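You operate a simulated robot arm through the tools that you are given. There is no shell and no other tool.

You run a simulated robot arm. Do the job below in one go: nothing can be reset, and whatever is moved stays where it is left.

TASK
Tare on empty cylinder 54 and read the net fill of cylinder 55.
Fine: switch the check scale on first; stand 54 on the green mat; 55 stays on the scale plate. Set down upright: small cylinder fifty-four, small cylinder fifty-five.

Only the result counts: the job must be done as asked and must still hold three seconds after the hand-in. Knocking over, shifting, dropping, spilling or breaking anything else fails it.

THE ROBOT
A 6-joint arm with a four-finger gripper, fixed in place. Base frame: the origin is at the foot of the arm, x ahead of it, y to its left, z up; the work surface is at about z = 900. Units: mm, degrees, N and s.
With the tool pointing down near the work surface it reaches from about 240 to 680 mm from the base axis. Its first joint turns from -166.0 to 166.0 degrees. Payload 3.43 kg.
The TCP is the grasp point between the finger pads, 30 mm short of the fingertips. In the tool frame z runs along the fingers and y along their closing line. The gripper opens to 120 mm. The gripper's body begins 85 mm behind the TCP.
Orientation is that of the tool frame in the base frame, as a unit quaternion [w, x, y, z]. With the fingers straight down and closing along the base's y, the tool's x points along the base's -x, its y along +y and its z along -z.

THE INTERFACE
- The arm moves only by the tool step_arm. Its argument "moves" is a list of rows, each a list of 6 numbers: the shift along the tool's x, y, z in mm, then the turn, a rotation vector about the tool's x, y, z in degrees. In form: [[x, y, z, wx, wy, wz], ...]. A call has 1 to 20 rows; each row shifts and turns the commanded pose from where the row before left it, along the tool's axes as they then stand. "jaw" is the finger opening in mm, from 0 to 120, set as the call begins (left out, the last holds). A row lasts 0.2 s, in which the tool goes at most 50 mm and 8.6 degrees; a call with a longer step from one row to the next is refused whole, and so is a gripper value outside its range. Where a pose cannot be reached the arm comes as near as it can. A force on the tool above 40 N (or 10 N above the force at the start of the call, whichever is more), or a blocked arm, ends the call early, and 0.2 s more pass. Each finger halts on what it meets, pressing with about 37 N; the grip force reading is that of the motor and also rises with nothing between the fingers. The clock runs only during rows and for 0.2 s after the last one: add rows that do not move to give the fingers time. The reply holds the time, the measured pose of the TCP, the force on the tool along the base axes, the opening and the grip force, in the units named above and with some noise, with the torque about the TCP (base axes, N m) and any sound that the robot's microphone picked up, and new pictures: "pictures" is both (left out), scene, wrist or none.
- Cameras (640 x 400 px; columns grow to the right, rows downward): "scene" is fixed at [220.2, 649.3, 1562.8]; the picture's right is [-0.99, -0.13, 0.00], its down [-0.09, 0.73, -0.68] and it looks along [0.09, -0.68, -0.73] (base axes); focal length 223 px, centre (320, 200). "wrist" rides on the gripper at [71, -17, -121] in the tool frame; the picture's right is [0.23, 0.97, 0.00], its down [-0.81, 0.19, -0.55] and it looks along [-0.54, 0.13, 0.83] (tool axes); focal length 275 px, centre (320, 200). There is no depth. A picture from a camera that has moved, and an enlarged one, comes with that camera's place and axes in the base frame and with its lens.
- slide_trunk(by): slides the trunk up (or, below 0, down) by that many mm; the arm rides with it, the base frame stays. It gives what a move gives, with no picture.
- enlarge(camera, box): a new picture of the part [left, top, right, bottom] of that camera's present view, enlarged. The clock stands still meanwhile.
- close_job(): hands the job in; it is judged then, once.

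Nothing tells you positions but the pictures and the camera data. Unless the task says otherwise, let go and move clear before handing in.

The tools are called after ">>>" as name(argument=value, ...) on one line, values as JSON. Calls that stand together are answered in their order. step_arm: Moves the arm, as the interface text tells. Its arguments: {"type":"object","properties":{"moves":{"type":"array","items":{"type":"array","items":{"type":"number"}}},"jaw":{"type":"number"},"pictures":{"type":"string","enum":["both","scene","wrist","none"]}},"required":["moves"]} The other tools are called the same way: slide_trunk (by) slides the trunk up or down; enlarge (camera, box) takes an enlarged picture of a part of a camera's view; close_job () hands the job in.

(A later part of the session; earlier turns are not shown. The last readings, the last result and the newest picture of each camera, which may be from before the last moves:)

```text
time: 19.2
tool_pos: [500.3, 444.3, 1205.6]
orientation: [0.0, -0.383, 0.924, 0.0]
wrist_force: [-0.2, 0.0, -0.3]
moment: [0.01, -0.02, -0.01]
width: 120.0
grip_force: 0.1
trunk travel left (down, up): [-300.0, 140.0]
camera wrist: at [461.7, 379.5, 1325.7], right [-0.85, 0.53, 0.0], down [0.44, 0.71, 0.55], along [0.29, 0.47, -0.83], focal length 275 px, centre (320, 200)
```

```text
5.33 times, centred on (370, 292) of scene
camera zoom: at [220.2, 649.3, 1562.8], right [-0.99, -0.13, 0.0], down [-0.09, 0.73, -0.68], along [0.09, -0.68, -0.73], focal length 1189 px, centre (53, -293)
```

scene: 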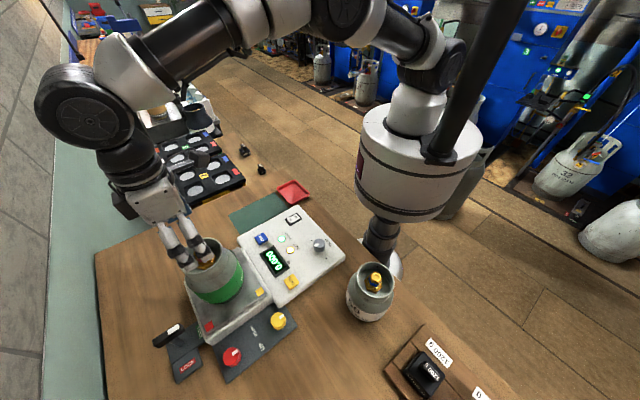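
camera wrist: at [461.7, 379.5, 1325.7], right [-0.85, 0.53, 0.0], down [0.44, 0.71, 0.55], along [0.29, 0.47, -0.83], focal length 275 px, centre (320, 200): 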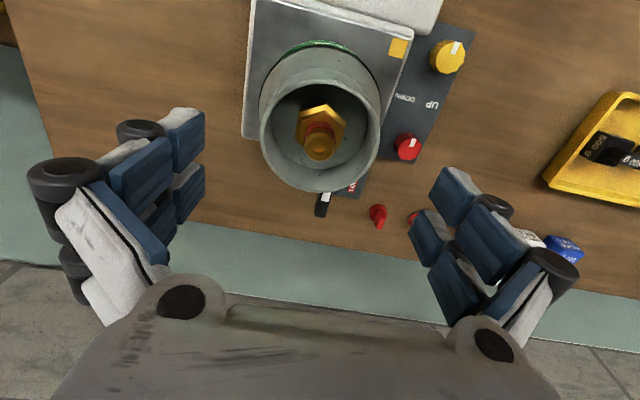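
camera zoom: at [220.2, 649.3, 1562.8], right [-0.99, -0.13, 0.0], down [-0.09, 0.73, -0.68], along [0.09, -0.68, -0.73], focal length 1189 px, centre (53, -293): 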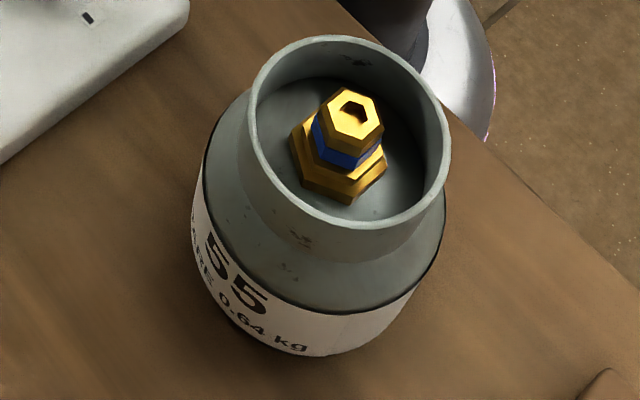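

The collar is roughly 35 mm tall above the shoulder. I'm descending to TCP z≈1133 with the jaw open, so the fingertips end near z 1103.

>>> step_arm(moves=[[0.9, -0.7, 20, 0, 0, 0], [0.5, -0.5, 20, 0, 0, 0], [0, 0, 16, 0, 0, 0], [0, 0, 10, 0, 0, 0], [0, 0, 6, 0, 0, 0], [0, 0, 0, 0, 0, 0]], jaw=120, pictures="both")

>>> enlarge(camera="wrist", box=[170, 60, 490, 280])

>>> enlarge(camera="scene", box=[160, 215, 260, 315])

```text
time: 20.6
tool_pos: [502.0, 443.6, 1132.4]
orientation: [-0.001, -0.382, 0.924, 0.0]
wrist_force: [0.7, 0.3, -0.5]
moment: [0.01, 0.01, 0.0]
width: 120.0
grip_force: 0.0
trunk travel left (down, up): [-300.0, 140.0]
camera wrist: at [462.4, 379.1, 1253.2], right [-0.85, 0.52, 0.0], down [0.44, 0.71, 0.55], along [0.29, 0.47, -0.83], focal length 275 px, centre (320, 200)
```

scene: 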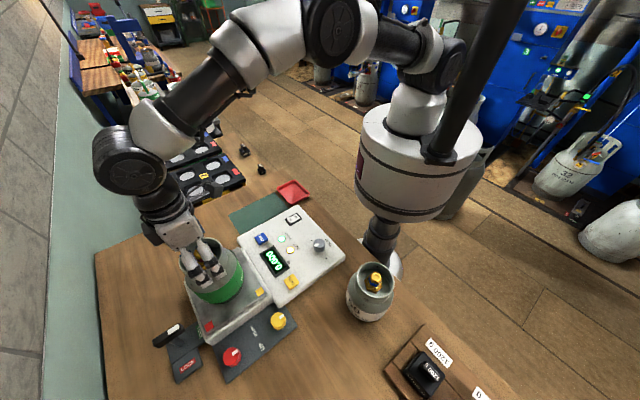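
wrist: 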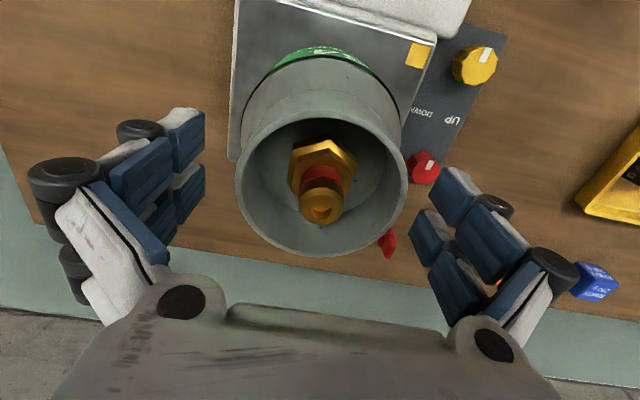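

```text
1.82 times, centred on (330, 170) of wrist
camera zoom: at [462.4, 379.1, 1253.2], right [-0.85, 0.52, 0.0], down [0.44, 0.71, 0.55], along [0.29, 0.47, -0.83], focal length 500 px, centre (302, 254)
```

zoom: 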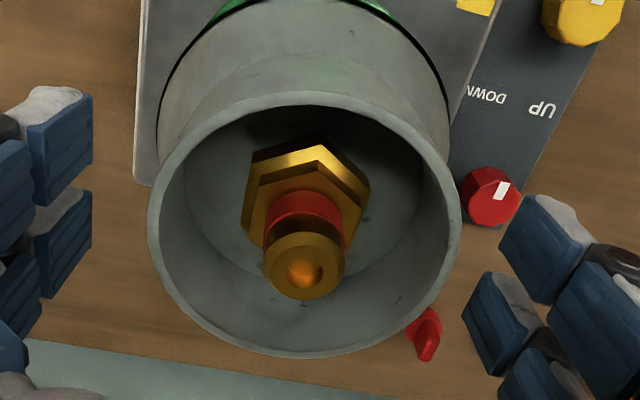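

```text
4.00 times, centred on (210, 265) of scene
camera zoom: at [220.2, 649.3, 1562.8], right [-0.99, -0.13, 0.0], down [-0.09, 0.73, -0.68], along [0.09, -0.68, -0.73], focal length 892 px, centre (760, -60)
```

zoom: 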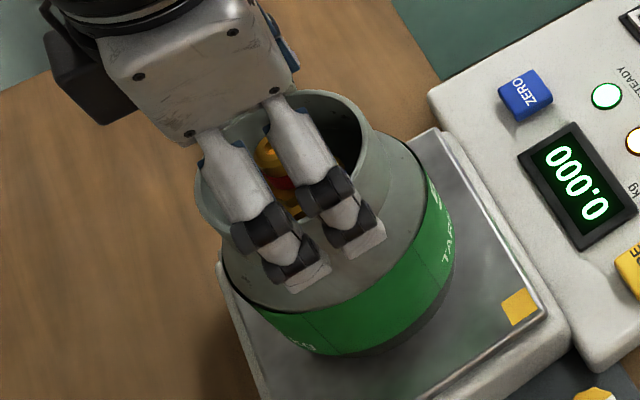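

The more exact collar centre is about (503.4,447.1). I'm making a small shift to centre it, then closing the jaw on the collar.

>>> step_arm(moves=[[-3.5, 1.5, 0, 0, 0, 0], [0, 0, 0, 0, 0, 0], [0, 0, 0, 0, 0, 0]], jaw=120, pictures="none")

>>> step_arm(moves=[[0, 0, 0, 0, 0, 0], [0, 0, 0, 0, 0, 0], [0, 0, 0, 0, 0, 0], [0, 0, 0, 0, 0, 0], [0, 0, 0, 0, 0, 0]], jaw=75, pictures="both")

>>> enlarge(camera="scene", box=[160, 215, 260, 315])

```text
time: 21.4
tool_pos: [502.3, 447.2, 1132.5]
orientation: [0.0, -0.383, 0.924, 0.0]
wrist_force: [-0.4, -0.8, -0.4]
moment: [-0.02, 0.0, -0.03]
width: 120.1
grip_force: 0.0
trunk travel left (down, up): [-300.0, 140.0]
```

```text
time: 22.6
tool_pos: [502.1, 446.6, 1131.6]
orientation: [0.0, -0.383, 0.924, -0.001]
wrist_force: [1.1, -1.4, 1.5]
moment: [-0.35, -0.34, 0.0]
width: 83.3
grip_force: 37.0
trunk travel left (down, up): [-300.0, 140.0]
camera wrist: at [463.7, 382.3, 1252.6], right [-0.85, 0.53, 0.0], down [0.44, 0.71, 0.55], along [0.29, 0.47, -0.83], focal length 275 px, centre (320, 200)
```

scene: 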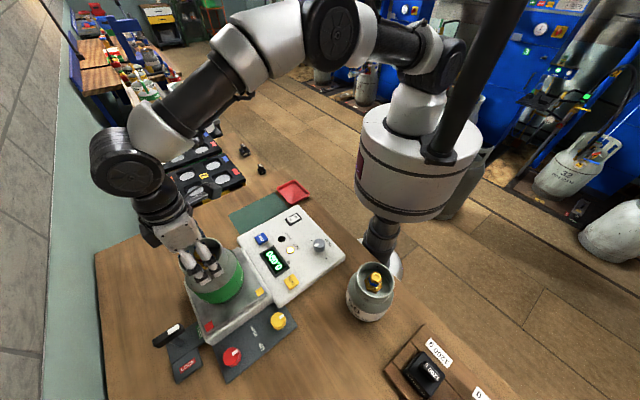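
wrist: 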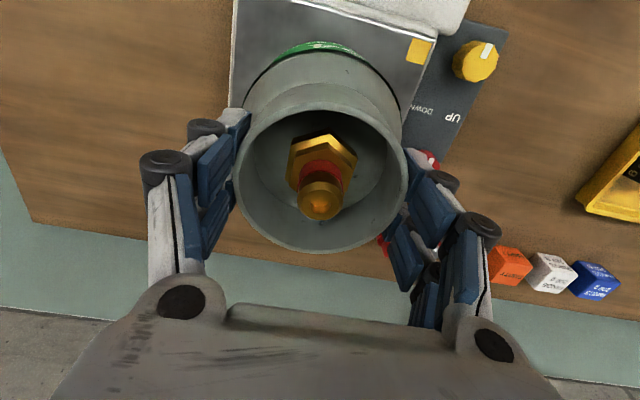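

```text
4.00 times, centred on (210, 265) of scene
camera zoom: at [220.2, 649.3, 1562.8], right [-0.99, -0.13, 0.0], down [-0.09, 0.73, -0.68], along [0.09, -0.68, -0.73], focal length 892 px, centre (760, -60)
```

zoom: 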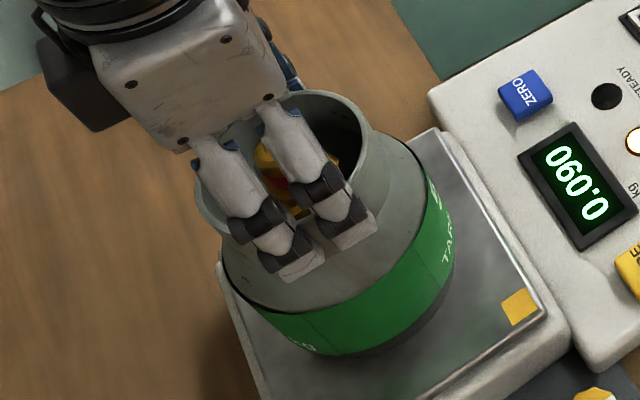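

The collar is gripped at 83 mm with 37 N. I'm lifting slowly and checking that the cylinder comes up with the hand.

>>> step_arm(moves=[[0, 0, -3, 0, 0, 0], [0, 0, -5, 0, 0, 0], [0, 0, -10, 0, 0, 0], [0, 0, -15, 0, 0, 0], [0, 0, 0, 0, 0, 0]], jaw=75, pictures="both")

>>> enlarge(camera="scene", box=[150, 195, 270, 315])

```text
time: 23.8
tool_pos: [503.7, 448.9, 1165.5]
orientation: [-0.001, -0.383, 0.924, 0.0]
wrist_force: [-1.3, -0.5, -6.8]
moment: [0.01, 0.02, 0.03]
width: 83.3
grip_force: 36.5
trunk travel left (down, up): [-300.0, 140.0]
camera wrist: at [464.8, 384.5, 1285.0], right [-0.85, 0.53, 0.0], down [0.44, 0.71, 0.55], along [0.29, 0.47, -0.83], focal length 275 px, centre (320, 200)
```

scene: 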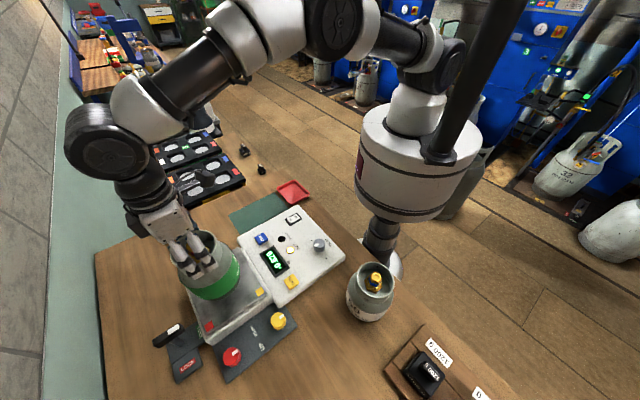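
wrist: 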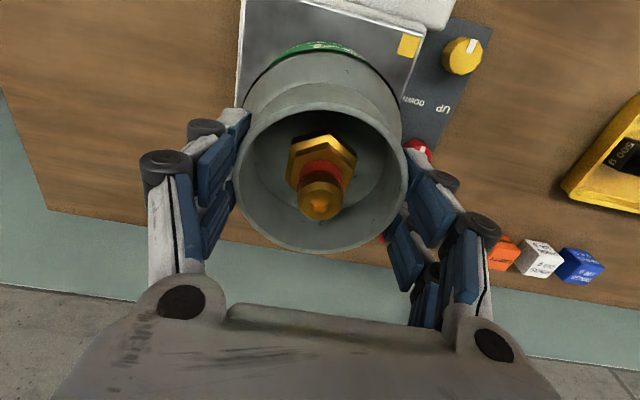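

```text
3.33 times, centred on (210, 255) of scene
camera zoom: at [220.2, 649.3, 1562.8], right [-0.99, -0.13, 0.0], down [-0.09, 0.73, -0.68], along [0.09, -0.68, -0.73], focal length 743 px, centre (687, 17)
```

zoom: 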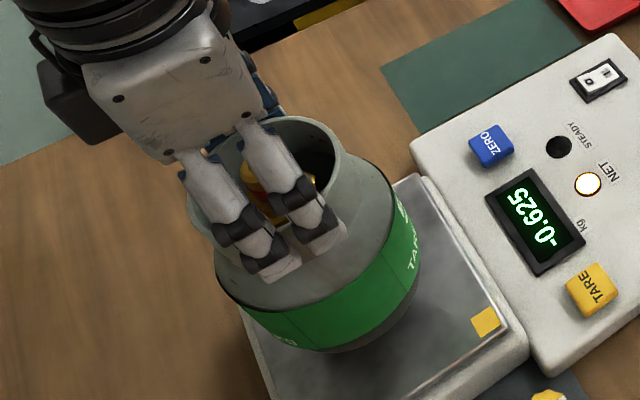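

Cylinder 54 is lifted; the force matches about 0.65 kg and the display is settling toward −0.630. I'm raising it further and carrying it over the panel to above the mat centre, about (524.5,129.5).

>>> step_arm(moves=[[0, 0, -15, 0, 0, 0], [0, 0, -15, 0, 0, 0], [10, -12, 0, 0, 0, 0], [20, -22.8, 0, 0, 0, 0], [20, -22.8, 0, 0, 0, 0], [20, -22.8, 0, 0, 0, 0], [20, -22.8, 0, 0, 0, 0], [20, -22.8, 0, 0, 0, 0], [20, -22.8, 0, 0, 0, 0], [20, -22.8, 0, 0, 0, 0], [20, -22.8, 0, 0, 0, 0], [20, -22.8, 0, 0, 0, 0], [20, -23.2, 0, 0, 0, 0], [0, 0, 0, 0, 0, 0], [0, 0, 0, 0, 0, 0]], jaw=75, pictures="both")

>>> enlarge(camera="scene", box=[170, 110, 330, 290])

```text
time: 27.0
tool_pos: [524.9, 130.8, 1193.0]
orientation: [0.0, -0.383, 0.924, 0.0]
wrist_force: [0.2, -1.0, -5.6]
moment: [-0.01, -0.01, 0.01]
width: 83.0
grip_force: 37.1
trunk travel left (down, up): [-300.0, 140.0]
camera wrist: at [486.8, 66.4, 1314.0], right [-0.85, 0.53, 0.0], down [0.44, 0.71, 0.55], along [0.29, 0.47, -0.83], focal length 275 px, centre (320, 200)
```

scene: 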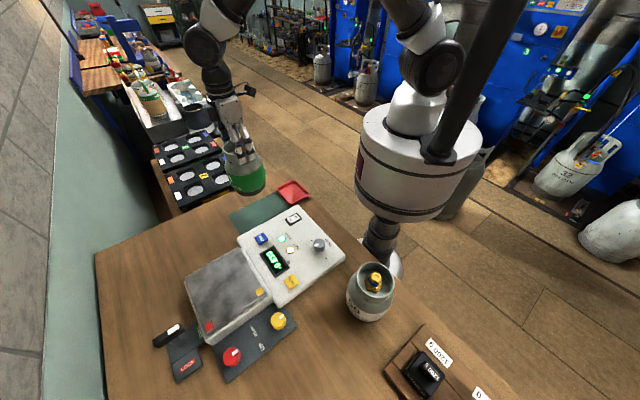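
wrist: 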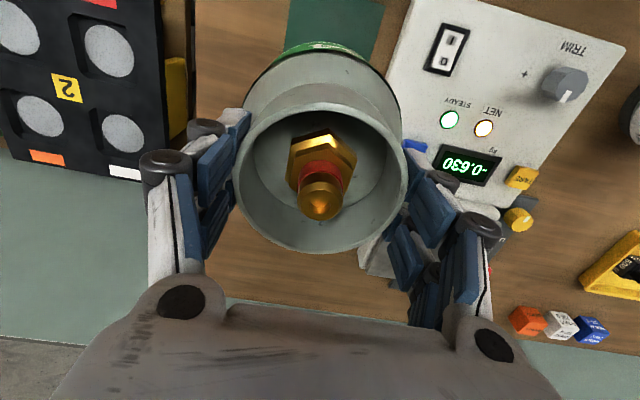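

```text
2.22 times, centred on (250, 200) of scene
camera zoom: at [220.2, 649.3, 1562.8], right [-0.99, -0.13, 0.0], down [-0.09, 0.73, -0.68], along [0.09, -0.68, -0.73], focal length 496 px, centre (476, 200)
```

zoom: 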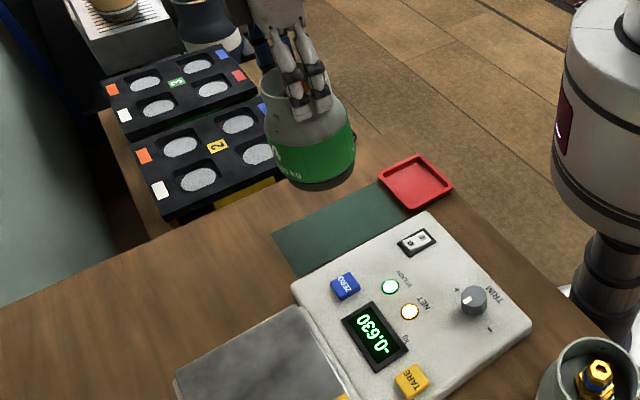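

The display reads −0.630 and 54 hangs over the mat. I'm lowering it most of the way, then checking alignment.

>>> step_arm(moves=[[0, 0, 15, 0, 0, 0], [0, 0, 20, 0, 0, 0], [0, 0, 20, 0, 0, 0], [0, 0, 20, 0, 0, 0], [0, 0, 20, 0, 0, 0], [0, 0, 15, 0, 0, 0], [0, 0, 0, 0, 0, 0], [0, 0, 0, 0, 0, 0]], jaw=75, pictures="both")

>>> enlarge(camera="scene", box=[200, 130, 310, 250])

>>> enlarge(camera="wrist", box=[180, 0, 460, 270])

```text
time: 28.8
tool_pos: [524.8, 128.6, 1086.6]
orientation: [0.0, -0.382, 0.924, 0.0]
wrist_force: [0.1, 0.3, -5.5]
moment: [-0.01, -0.03, 0.03]
width: 83.3
grip_force: 36.9
trunk travel left (down, up): [-300.0, 140.0]
camera wrist: at [486.8, 64.8, 1206.4], right [-0.85, 0.53, 0.0], down [0.44, 0.71, 0.55], along [0.29, 0.47, -0.83], focal length 275 px, centre (320, 200)
```

scene: 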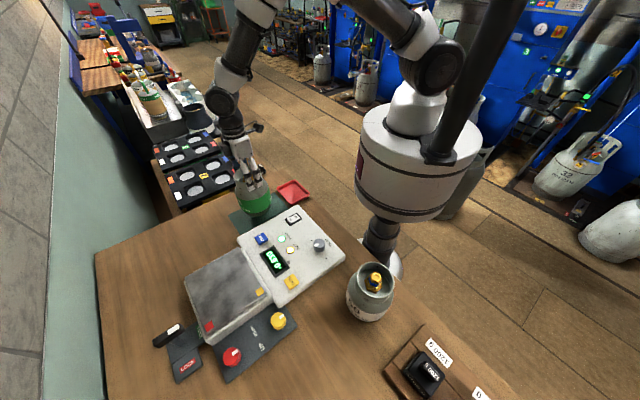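
wrist: 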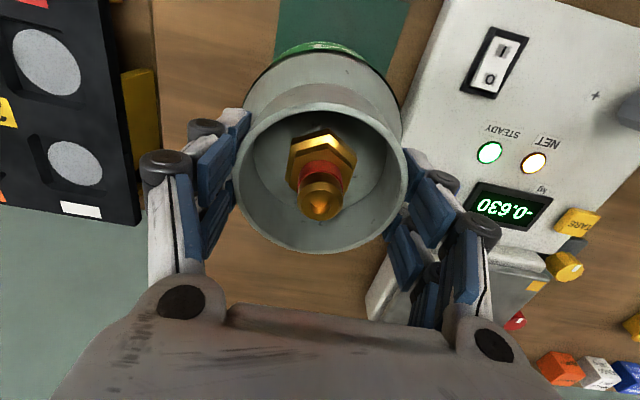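

```text
3.33 times, centred on (255, 190) of scene
camera zoom: at [220.2, 649.3, 1562.8], right [-0.99, -0.13, 0.0], down [-0.09, 0.73, -0.68], along [0.09, -0.68, -0.73], focal length 743 px, centre (537, 233)
```

zoom: 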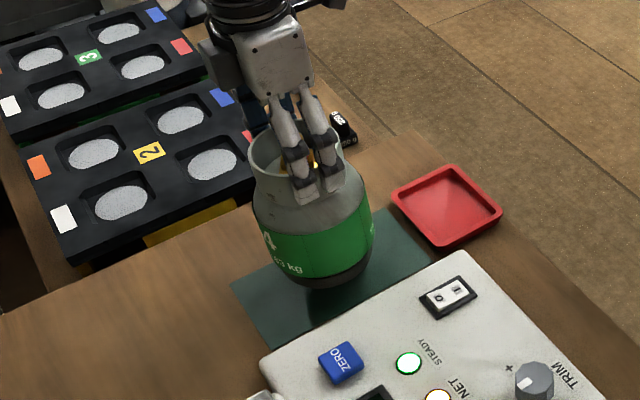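

```text
1.48 times, centred on (320, 135) of wrist
camera zoom: at [486.8, 64.8, 1206.4], right [-0.85, 0.53, 0.0], down [0.44, 0.71, 0.55], along [0.29, 0.47, -0.83], focal length 408 px, centre (320, 296)
```

zoom: 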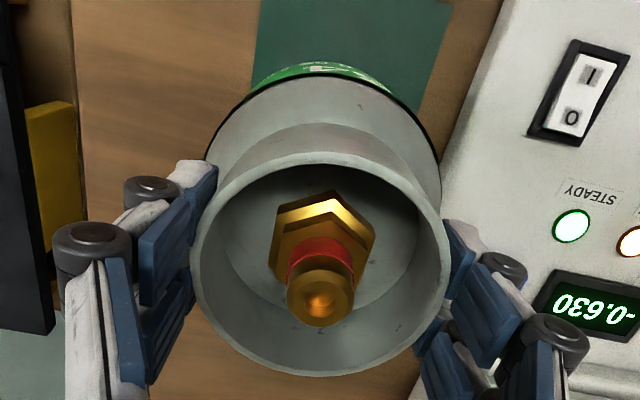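

54 hangs over the mat centre, clear of the panel and the red tray. I'm lowering slowly until it touches.

>>> step_arm(moves=[[0, 0, 8, 0, 0, 0], [0, 0, 6, 0, 0, 0], [0, 0, 4, 0, 0, 0], [0, 0, 2, 0, 0, 0], [0, 0, 2, 0, 0, 0], [0, 0, 0, 0, 0, 0]], jaw=75, pictures="none")

>>> step_arm(moves=[[0, 0, 1.5, 0, 0, 0], [0, 0, 1.5, 0, 0, 0], [0, 0, 0, 0, 0, 0]], jaw=75, pictures="scene")

>>> enlarge(camera="scene", box=[200, 130, 310, 250])

```text
time: 30.2
tool_pos: [523.3, 129.7, 1064.0]
orientation: [0.0, -0.383, 0.924, 0.0]
wrist_force: [-0.3, 0.0, -6.3]
moment: [0.03, 0.02, -0.04]
width: 83.3
grip_force: 37.3
trunk travel left (down, up): [-300.0, 140.0]
```

```text
time: 31.0
tool_pos: [525.4, 128.6, 1060.2]
orientation: [0.0, -0.383, 0.924, 0.0]
wrist_force: [0.7, 0.2, -5.6]
moment: [-0.01, 0.02, -0.01]
width: 82.9
grip_force: 36.9
trunk travel left (down, up): [-300.0, 140.0]
```

scene: 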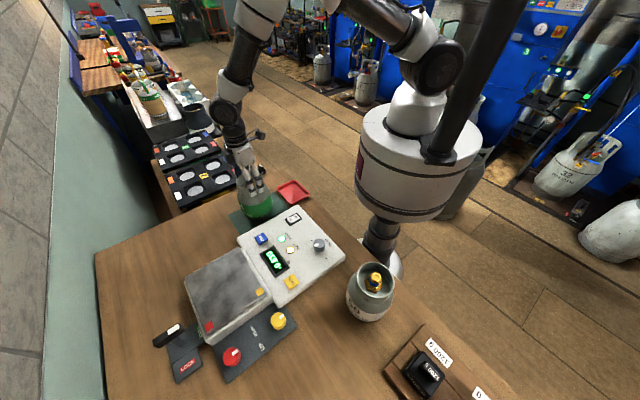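

```text
3.33 times, centred on (255, 190) of scene
camera zoom: at [220.2, 649.3, 1562.8], right [-0.99, -0.13, 0.0], down [-0.09, 0.73, -0.68], along [0.09, -0.68, -0.73], focal length 743 px, centre (537, 233)
```

zoom: 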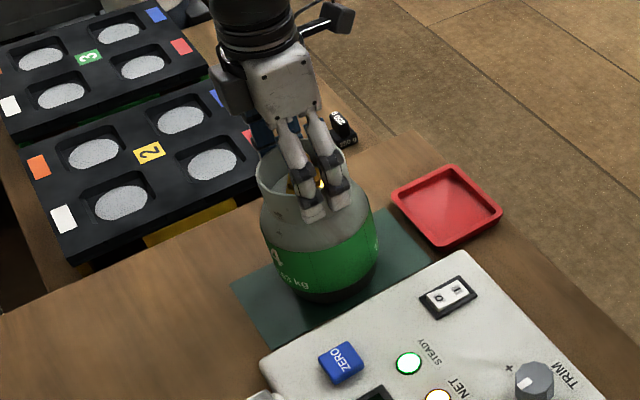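

No contact yet, as the force still shows the full weight. I'm continuing down in small steps.

>>> step_arm(moves=[[0, 0, 1, 0, 0, 0], [0, 0, 1, 0, 0, 0], [0, 0, 0, 0, 0, 0]], jaw=75, pictures="none")

```text
time: 31.8
tool_pos: [524.1, 129.0, 1058.5]
orientation: [0.0, -0.382, 0.924, 0.001]
wrist_force: [-0.1, -0.9, -6.8]
moment: [0.0, 0.0, 0.04]
width: 82.9
grip_force: 37.1
trunk travel left (down, up): [-300.0, 140.0]
```

>>> step_arm(moves=[[0, 0, 1, 0, 0, 0], [0, 0, 1, 0, 0, 0], [0, 0, 0, 0, 0, 0]], jaw=75, pictures="none")

```text
time: 32.6
tool_pos: [525.5, 129.2, 1055.2]
orientation: [0.0, -0.383, 0.924, 0.0]
wrist_force: [-0.1, 0.1, -5.2]
moment: [-0.02, -0.04, 0.0]
width: 83.0
grip_force: 37.2
trunk travel left (down, up): [-300.0, 140.0]
```

>>> step_arm(moves=[[0, 0, 1, 0, 0, 0], [0, 0, 0.7, 0, 0, 0], [0, 0, 0, 0, 0, 0]], jaw=75, pictures="none")

```text
time: 33.4
tool_pos: [525.2, 130.3, 1055.5]
orientation: [0.001, -0.383, 0.924, 0.0]
wrist_force: [0.6, -1.8, 11.2]
moment: [-0.51, 0.84, 0.01]
width: 83.0
grip_force: 37.3
trunk travel left (down, up): [-300.0, 140.0]
```

It has touched down on the mat. I'm easing off half a millimetre and opening the jaw.

>>> step_arm(moves=[[0, 0, -0.7, 0, 0, 0], [0, 0, 0, 0, 0, 0]], jaw=75, pictures="none")

>>> step_arm(moves=[[0, 0, 0, 0, 0, 0], [0, 0, 0, 0, 0, 0], [0, 0, 0, 0, 0, 0], [0, 0, 0, 0, 0, 0], [0, 0, 0, 0, 0, 0]], jaw=120, pictures="both")

>>> enlarge(camera="scene", box=[200, 130, 310, 250])

```text
time: 34.0
tool_pos: [525.1, 129.1, 1056.4]
orientation: [0.001, -0.383, 0.924, -0.001]
wrist_force: [2.8, -1.2, 10.7]
moment: [-0.56, 0.27, 0.12]
width: 82.9
grip_force: 37.3
trunk travel left (down, up): [-300.0, 140.0]
```

```text
time: 35.2
tool_pos: [524.7, 129.9, 1055.1]
orientation: [0.0, -0.383, 0.924, 0.0]
wrist_force: [0.7, -0.4, 0.4]
moment: [0.02, 0.01, -0.02]
width: 119.9
grip_force: 0.0
trunk travel left (down, up): [-300.0, 140.0]
camera wrist: at [485.8, 65.5, 1176.1], right [-0.85, 0.53, 0.0], down [0.44, 0.71, 0.55], along [0.29, 0.47, -0.83], focal length 275 px, centre (320, 200)
```

scene: 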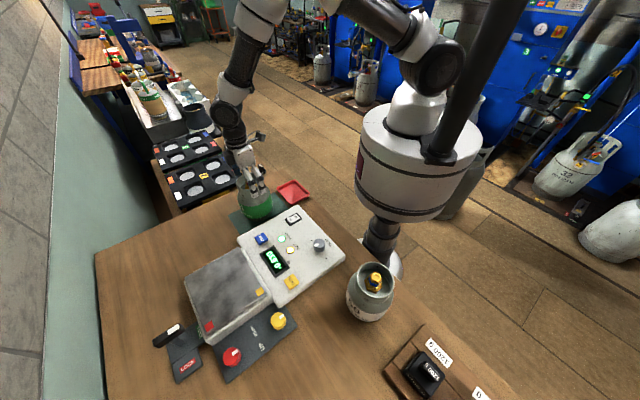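
wrist: 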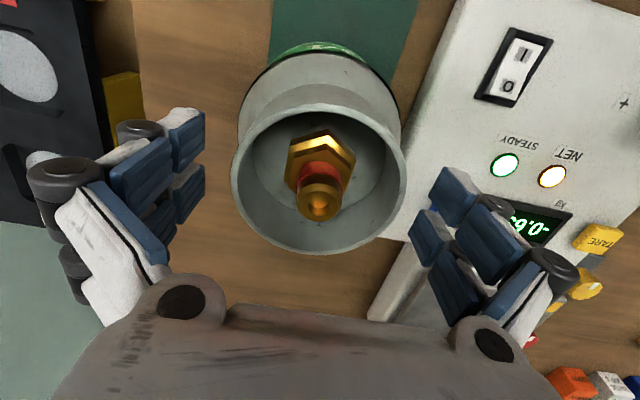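

```text
3.33 times, centred on (255, 190) of scene
camera zoom: at [220.2, 649.3, 1562.8], right [-0.99, -0.13, 0.0], down [-0.09, 0.73, -0.68], along [0.09, -0.68, -0.73], focal length 743 px, centre (537, 233)
```

zoom: 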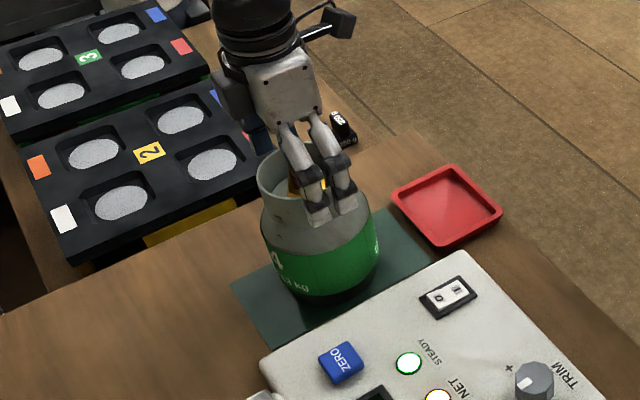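

54 stands freely on the mat. I'm lifting straight up and heading over to cylinder 55, near (118,413).

>>> step_arm(moves=[[0, 0, -15, 0, 0, 0], [0, 0, -30, 0, 0, 0], [0, 0, -40, 0, 0, 0], [0, 0, -40, 0, 0, 0], [0, 0, 0, 0, 0, 0]], jaw=120, pictures="scene")

>>> enlarge(camera="scene", box=[200, 130, 310, 250])

```text
time: 36.4
tool_pos: [525.6, 125.9, 1181.5]
orientation: [0.0, -0.383, 0.924, 0.001]
wrist_force: [-0.6, 0.0, -0.5]
moment: [-0.01, 0.03, -0.01]
width: 120.0
grip_force: 0.2
trunk travel left (down, up): [-300.0, 140.0]
```

scene: 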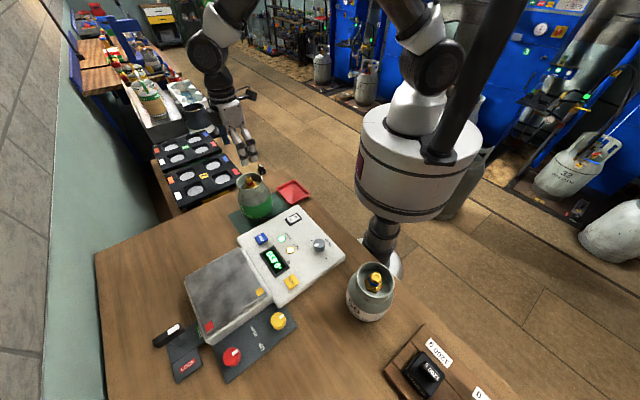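

```text
3.33 times, centred on (255, 190) of scene
camera zoom: at [220.2, 649.3, 1562.8], right [-0.99, -0.13, 0.0], down [-0.09, 0.73, -0.68], along [0.09, -0.68, -0.73], focal length 743 px, centre (537, 233)
```

zoom: 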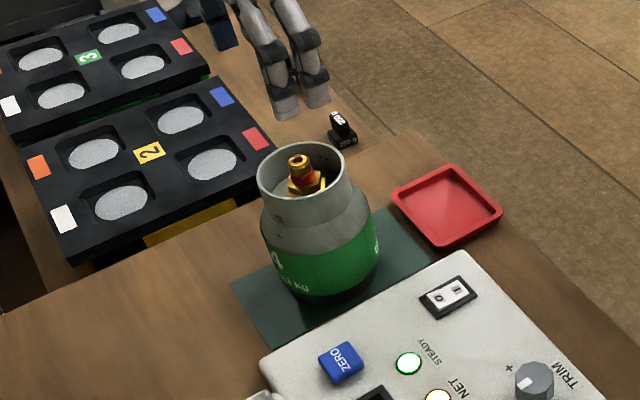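

54 is standing upright on the mat. I'm moving across to hover above cylinder 55.

>>> step_arm(moves=[[3.6, 20.4, 0, 0, 0, 0], [7.17, 40.8, 0, 0, 0, 0], [7.17, 40.8, 0, 0, 0, 0], [7.17, 40.8, 0, 0, 0, 0], [7.17, 40.8, 0, 0, 0, 0], [7.17, 40.8, 0, 0, 0, 0], [7.17, 40.8, 0, 0, 0, 0], [7.17, 40.8, 0, 0, 0, 0], [7.17, 40.8, 0, 0, 0, 0], [7.17, 40.8, 0, 0, 0, 0], [7.17, 40.8, 0, 0, 0, 0], [7.17, 40.8, 0, 0, 0, 0], [3.6, 20.4, 0, 0, 0, 0], [0, 0, 20, 0, 0, 0], [0, 0, 0, 0, 0, 0], [0, 0, 0, 0, 0, 0]], jaw=120, pictures="both")

>>> enlarge(camera="wrist", box=[170, 0, 490, 280])

```text
time: 39.8
tool_pos: [121.6, 411.2, 1158.4]
orientation: [-0.002, -0.375, 0.927, -0.003]
wrist_force: [1.6, -1.9, 2.4]
moment: [0.22, 0.16, 0.02]
width: 120.1
grip_force: 0.1
trunk travel left (down, up): [-300.0, 140.0]
camera wrist: at [81.7, 348.7, 1279.0], right [-0.84, 0.54, 0.0], down [0.45, 0.71, 0.55], along [0.3, 0.46, -0.84], focal length 275 px, centre (320, 200)
```

scene: 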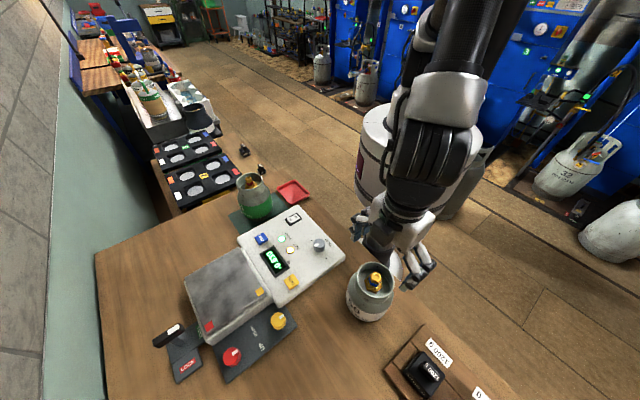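
wrist: 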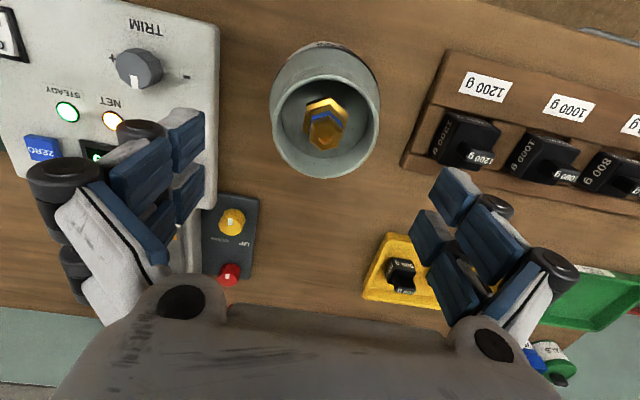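

```text
1.43 times, centred on (330, 140) of wrist
camera zoom: at [81.7, 348.7, 1279.0], right [-0.84, 0.54, 0.0], down [0.45, 0.71, 0.55], along [0.3, 0.46, -0.84], focal length 393 px, centre (306, 286)
```

zoom: 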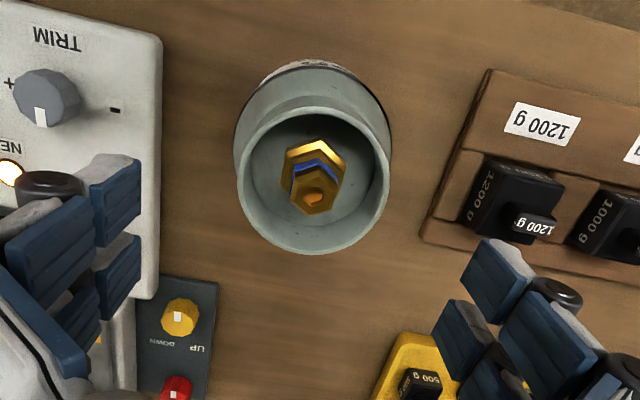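

The orientation is slightly off and there's a small force reading. I'm holding still for a moment to see whether it settles.

>>> step_arm(moves=[[0, 0, 0, 0, 0, 0], [0, 0, 0, 0, 0, 0], [0, 0, 0, 0, 0, 0]], jaw=120, pictures="none")

>>> enlarge(camera="scene", box=[320, 0, 560, 340])

```text
time: 40.6
tool_pos: [117.9, 410.3, 1155.9]
orientation: [-0.003, -0.378, 0.926, -0.004]
wrist_force: [0.1, 0.1, 0.1]
moment: [-0.01, -0.02, 0.05]
width: 120.1
grip_force: 0.0
trunk travel left (down, up): [-300.0, 140.0]
```

```text
1.18 times, centred on (440, 170) of scene
camera zoom: at [220.2, 649.3, 1562.8], right [-0.99, -0.13, 0.0], down [-0.09, 0.73, -0.68], along [0.09, -0.68, -0.73], focal length 262 px, centre (179, 235)
```

zoom: 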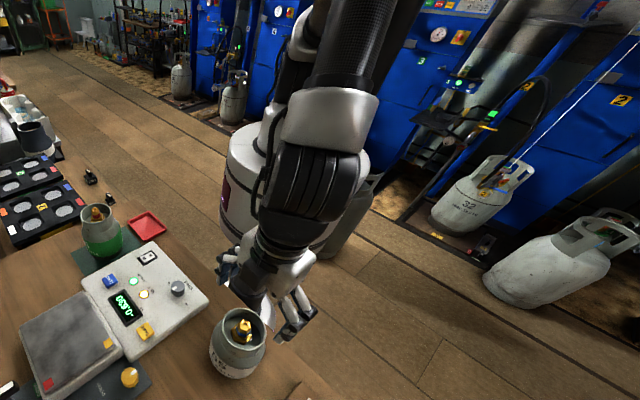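

It has settled with no force. I'm taking a fresh look to locate 55's collar.

>>> enlarge(camera="wrist", box=[220, 20, 440, 220])

>>> step_arm(moves=[[0, 0, 0, 0, 0, 0]], jaw=120, pictures="none")

```text
2.00 times, centred on (330, 120) of wrist
camera zoom: at [79.5, 348.9, 1277.6], right [-0.85, 0.53, 0.0], down [0.45, 0.71, 0.54], along [0.29, 0.46, -0.84], focal length 551 px, centre (300, 360)
```

zoom: 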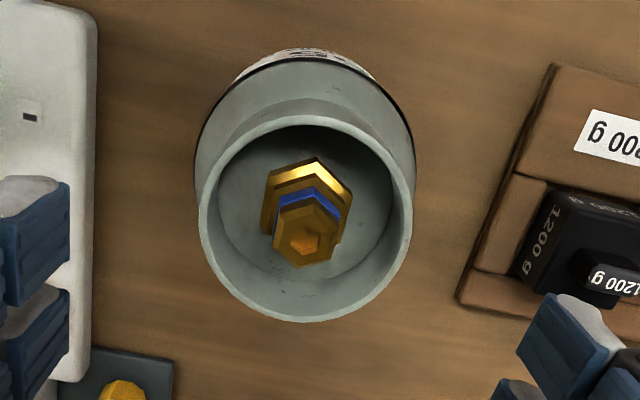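

```text
time: 41.0
tool_pos: [119.4, 411.7, 1157.1]
orientation: [-0.003, -0.379, 0.925, -0.004]
wrist_force: [-0.4, 1.2, 0.2]
moment: [-0.02, -0.06, 0.0]
width: 120.0
grip_force: 0.0
trunk travel left (down, up): [-300.0, 140.0]
```

55's collar centre is about (120,416). I'm descending closer with a small shift to refine it.

>>> step_arm(moves=[[-2.8, 2.5, 20, 0, 0, 0], [0, 0, 20, 0, 0, 0], [0, 0, 20, 0, 0, 0], [0, 0, 0, 0, 0, 0], [0, 0, 0, 0, 0, 0], [0, 0, 0, 0, 0, 0], [0, 0, 0, 0, 0, 0], [0, 0, 0, 0, 0, 0]], jaw=120, pictures="both")

>>> enlarge(camera="wrist", box=[170, 60, 490, 280])

>>> enlarge(camera="scene", box=[320, 220, 440, 340])

```text
time: 42.8
tool_pos: [115.1, 417.3, 1101.9]
orientation: [0.0, -0.383, 0.924, -0.001]
wrist_force: [0.1, -0.1, 0.9]
moment: [0.01, 0.04, 0.02]
width: 119.8
grip_force: 0.0
trunk travel left (down, up): [-300.0, 140.0]
camera wrist: at [76.8, 353.4, 1222.9], right [-0.85, 0.52, 0.0], down [0.44, 0.71, 0.55], along [0.29, 0.47, -0.83], focal length 275 px, centre (320, 200)
```

scene: 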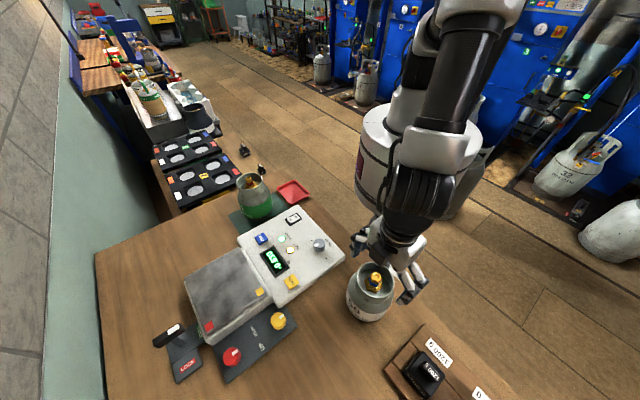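
wrist: 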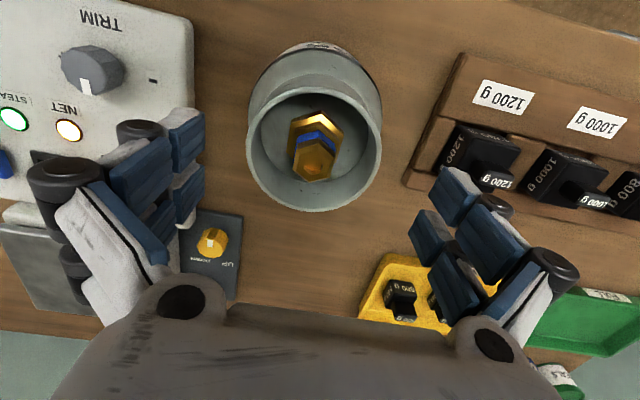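

```text
1.82 times, centred on (330, 170) of wrist
camera zoom: at [76.8, 353.4, 1222.9], right [-0.85, 0.52, 0.0], down [0.44, 0.71, 0.55], along [0.29, 0.47, -0.83], focal length 500 px, centre (302, 254)
```

zoom: 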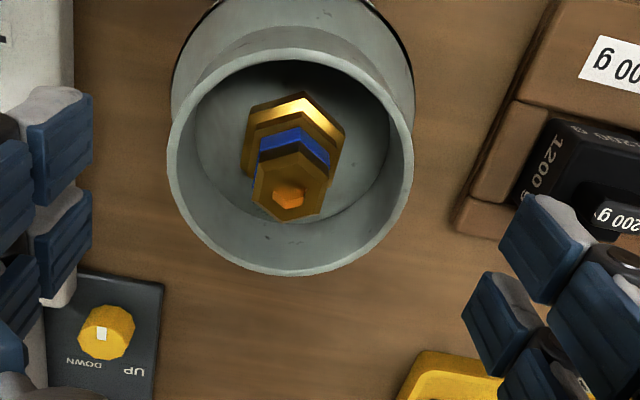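

```text
3.33 times, centred on (380, 280) of scene
camera zoom: at [220.2, 649.3, 1562.8], right [-0.99, -0.13, 0.0], down [-0.09, 0.73, -0.68], along [0.09, -0.68, -0.73], focal length 743 px, centre (120, -67)
```

zoom: 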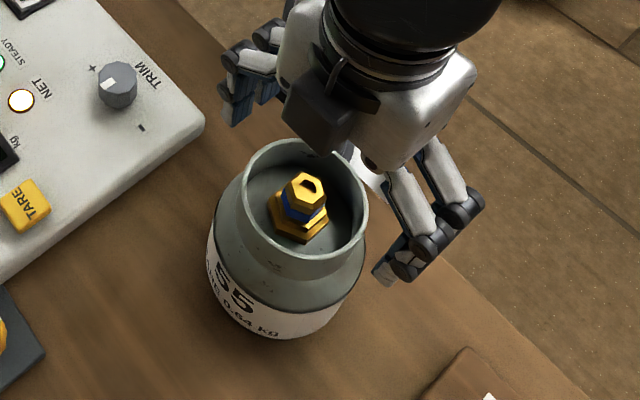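

The centre offset is about (6.7, 2.4) mm from the TCP. I'm shifting and descending in two stages.

>>> step_arm(moves=[[-6.4, -3.0, 0, 0, 0, 0], [0, 0, 10, 0, 0, 0], [0, 0, 10, 0, 0, 0], [0, 0, 0, 0, 0, 0], [0, 0, 0, 0, 0, 0], [0, 0, 0, 0, 0, 0]], jaw=120, pictures="wrist")

>>> enlarge(camera="wrist", box=[170, 60, 490, 280])

```text
time: 44.2
tool_pos: [122.5, 419.1, 1080.9]
orientation: [-0.001, -0.382, 0.924, 0.0]
wrist_force: [-0.1, 0.4, 0.0]
moment: [-0.01, -0.01, -0.02]
width: 119.8
grip_force: 0.0
trunk travel left (down, up): [-300.0, 140.0]
camera wrist: at [84.3, 355.9, 1201.4], right [-0.85, 0.52, 0.0], down [0.44, 0.71, 0.55], along [0.29, 0.47, -0.83], focal length 275 px, centre (320, 200)
```

wrist: 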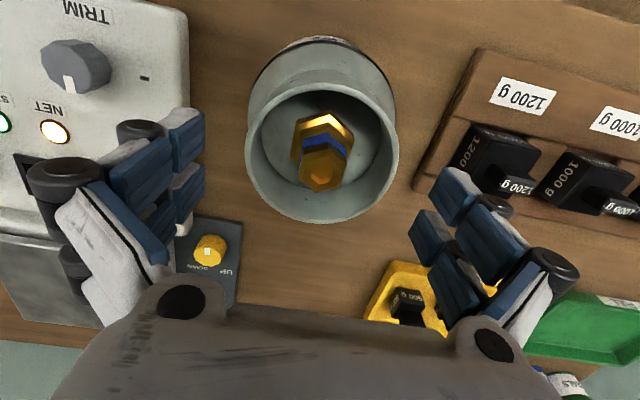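

```text
1.82 times, centred on (330, 170) of wrist
camera zoom: at [84.3, 355.9, 1201.4], right [-0.85, 0.52, 0.0], down [0.44, 0.71, 0.55], along [0.29, 0.47, -0.83], focal length 500 px, centre (302, 254)
```

zoom: 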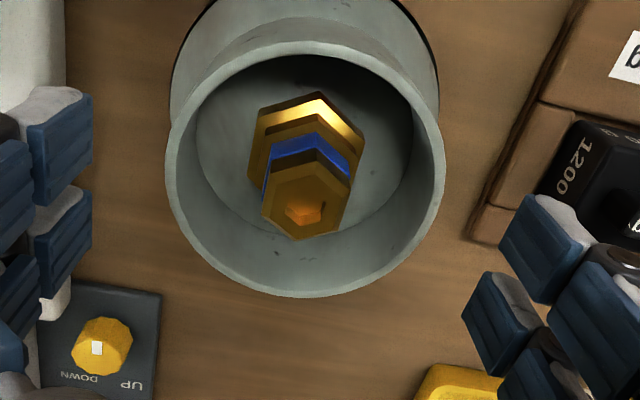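

It's now centred within 1 mm. I'm going down the rest of the way to TCP z≈1055.

>>> step_arm(moves=[[0, 0, 10, 0, 0, 0], [0, 0, 10, 0, 0, 0], [0, 0, 5, 0, 0, 0], [0, 0, 0, 0, 0, 0], [0, 0, 0, 0, 0, 0]], jaw=120, pictures="both")

>>> enlarge(camera="scene", box=[320, 220, 440, 340])

```text
time: 45.4
tool_pos: [123.5, 420.2, 1056.0]
orientation: [-0.001, -0.382, 0.924, 0.0]
wrist_force: [-0.6, 0.9, 0.0]
moment: [0.01, -0.01, -0.01]
width: 119.9
grip_force: 0.0
trunk travel left (down, up): [-300.0, 140.0]
camera wrist: at [85.3, 356.5, 1176.7], right [-0.85, 0.53, 0.0], down [0.44, 0.71, 0.55], along [0.29, 0.47, -0.83], focal length 275 px, centre (320, 200)
```

scene: 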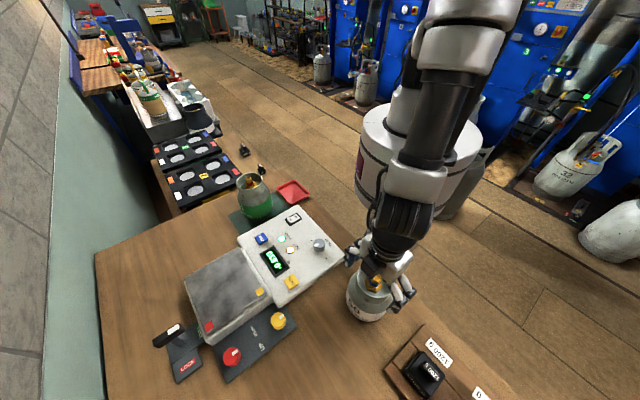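
wrist: 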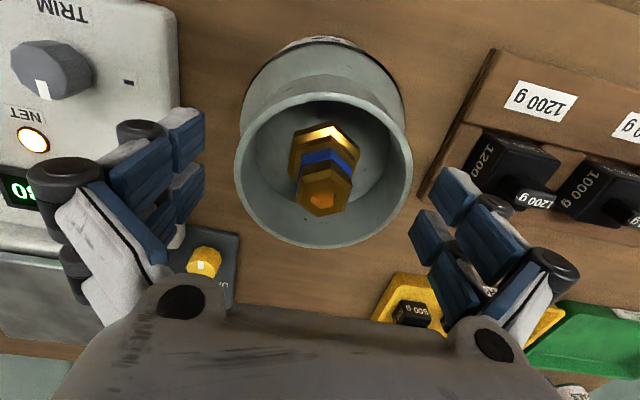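

```text
3.33 times, centred on (380, 280) of scene
camera zoom: at [220.2, 649.3, 1562.8], right [-0.99, -0.13, 0.0], down [-0.09, 0.73, -0.68], along [0.09, -0.68, -0.73], focal length 743 px, centre (120, -67)
```

zoom: 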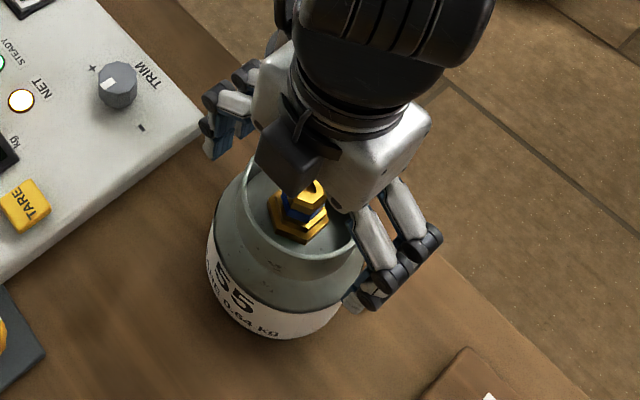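

>>> enlarge(camera="wrist", box=[170, 60, 490, 280])

```text
1.82 times, centred on (330, 170) of wrist
camera zoom: at [85.3, 356.5, 1176.7], right [-0.85, 0.53, 0.0], down [0.44, 0.71, 0.55], along [0.29, 0.47, -0.83], focal length 500 px, centre (302, 254)
```

zoom: 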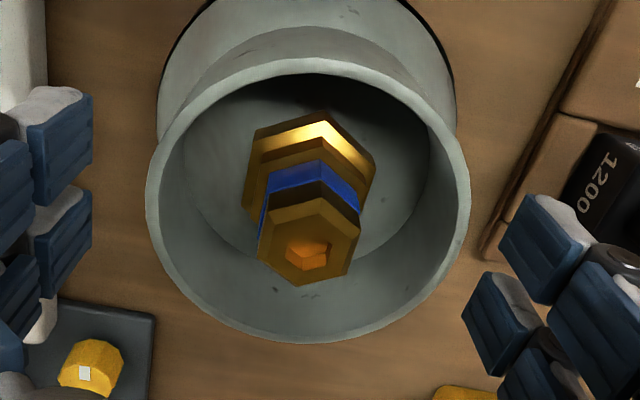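

The collar is nearly centred. I'm making a 1.5 mm sideways correction, then closing the jaw on the collar.

>>> step_arm(moves=[[1, 1.5, 0, 0, 0, 0], [0, 0, 0, 0, 0, 0], [0, 0, 0, 0, 0, 0]], jaw=120, pictures="none")

>>> step_arm(moves=[[0, 0, 0, 0, 0, 0], [0, 0, 0, 0, 0, 0], [0, 0, 0, 0, 0, 0], [0, 0, 0, 0, 0, 0], [0, 0, 0, 0, 0, 0]], jaw=75, pictures="both")

```text
time: 46.2
tool_pos: [122.3, 420.2, 1055.1]
orientation: [0.0, -0.382, 0.924, 0.001]
wrist_force: [-1.6, 0.9, 0.3]
moment: [-0.01, 0.04, 0.0]
width: 120.0
grip_force: 0.1
trunk travel left (down, up): [-300.0, 140.0]
```

```text
time: 47.4
tool_pos: [122.6, 420.2, 1055.8]
orientation: [0.0, -0.382, 0.924, 0.0]
wrist_force: [2.3, -2.4, 4.6]
moment: [-0.58, -0.24, 0.05]
width: 83.2
grip_force: 37.0
trunk travel left (down, up): [-300.0, 140.0]
camera wrist: at [83.8, 356.5, 1176.7], right [-0.85, 0.52, 0.0], down [0.44, 0.71, 0.55], along [0.29, 0.47, -0.83], focal length 275 px, centre (320, 200)
```

scene: 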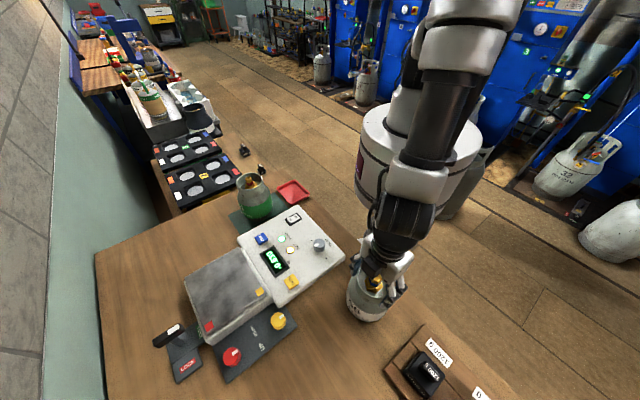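
wrist: 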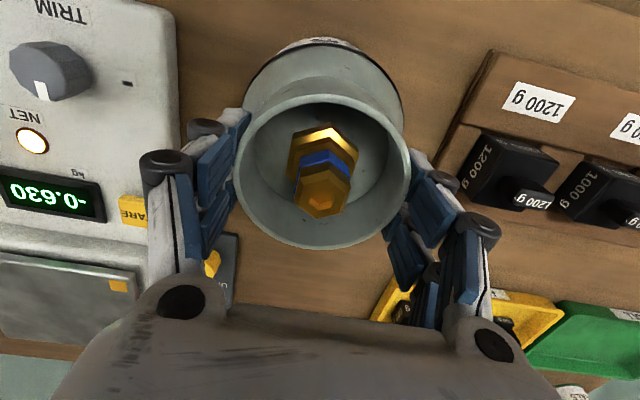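

55's collar is gripped at 83 mm with 37 N. I'm lifting it straight up.

>>> step_arm(moves=[[0, 0, -3, 0, 0, 0], [0, 0, -5, 0, 0, 0], [0, 0, -10, 0, 0, 0], [0, 0, -15, 0, 0, 0], [0, 0, 0, 0, 0, 0]], jaw=75, pictures="both")

```text
time: 48.6
tool_pos: [123.0, 419.8, 1088.3]
orientation: [-0.001, -0.383, 0.924, 0.0]
wrist_force: [-0.8, -0.1, -7.6]
moment: [0.0, -0.02, -0.03]
width: 83.5
grip_force: 37.3
trunk travel left (down, up): [-300.0, 140.0]
camera wrist: at [84.8, 357.3, 1208.2], right [-0.85, 0.53, 0.0], down [0.44, 0.71, 0.55], along [0.29, 0.47, -0.83], focal length 275 px, centre (320, 200)
```

scene: 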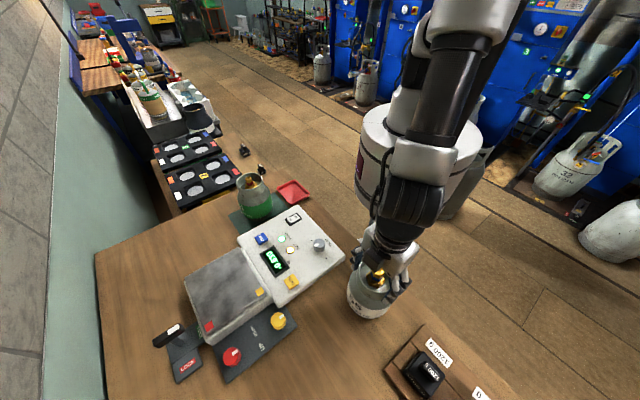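
wrist: 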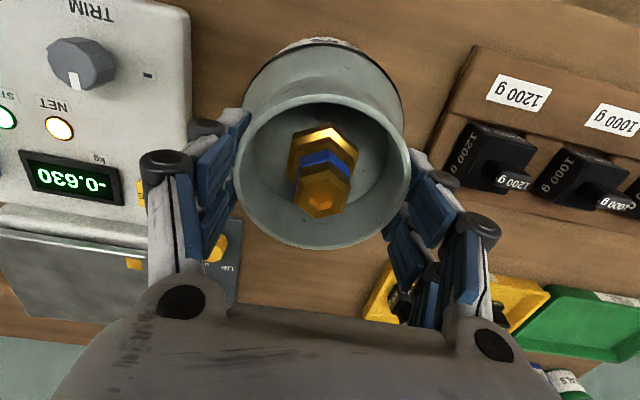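

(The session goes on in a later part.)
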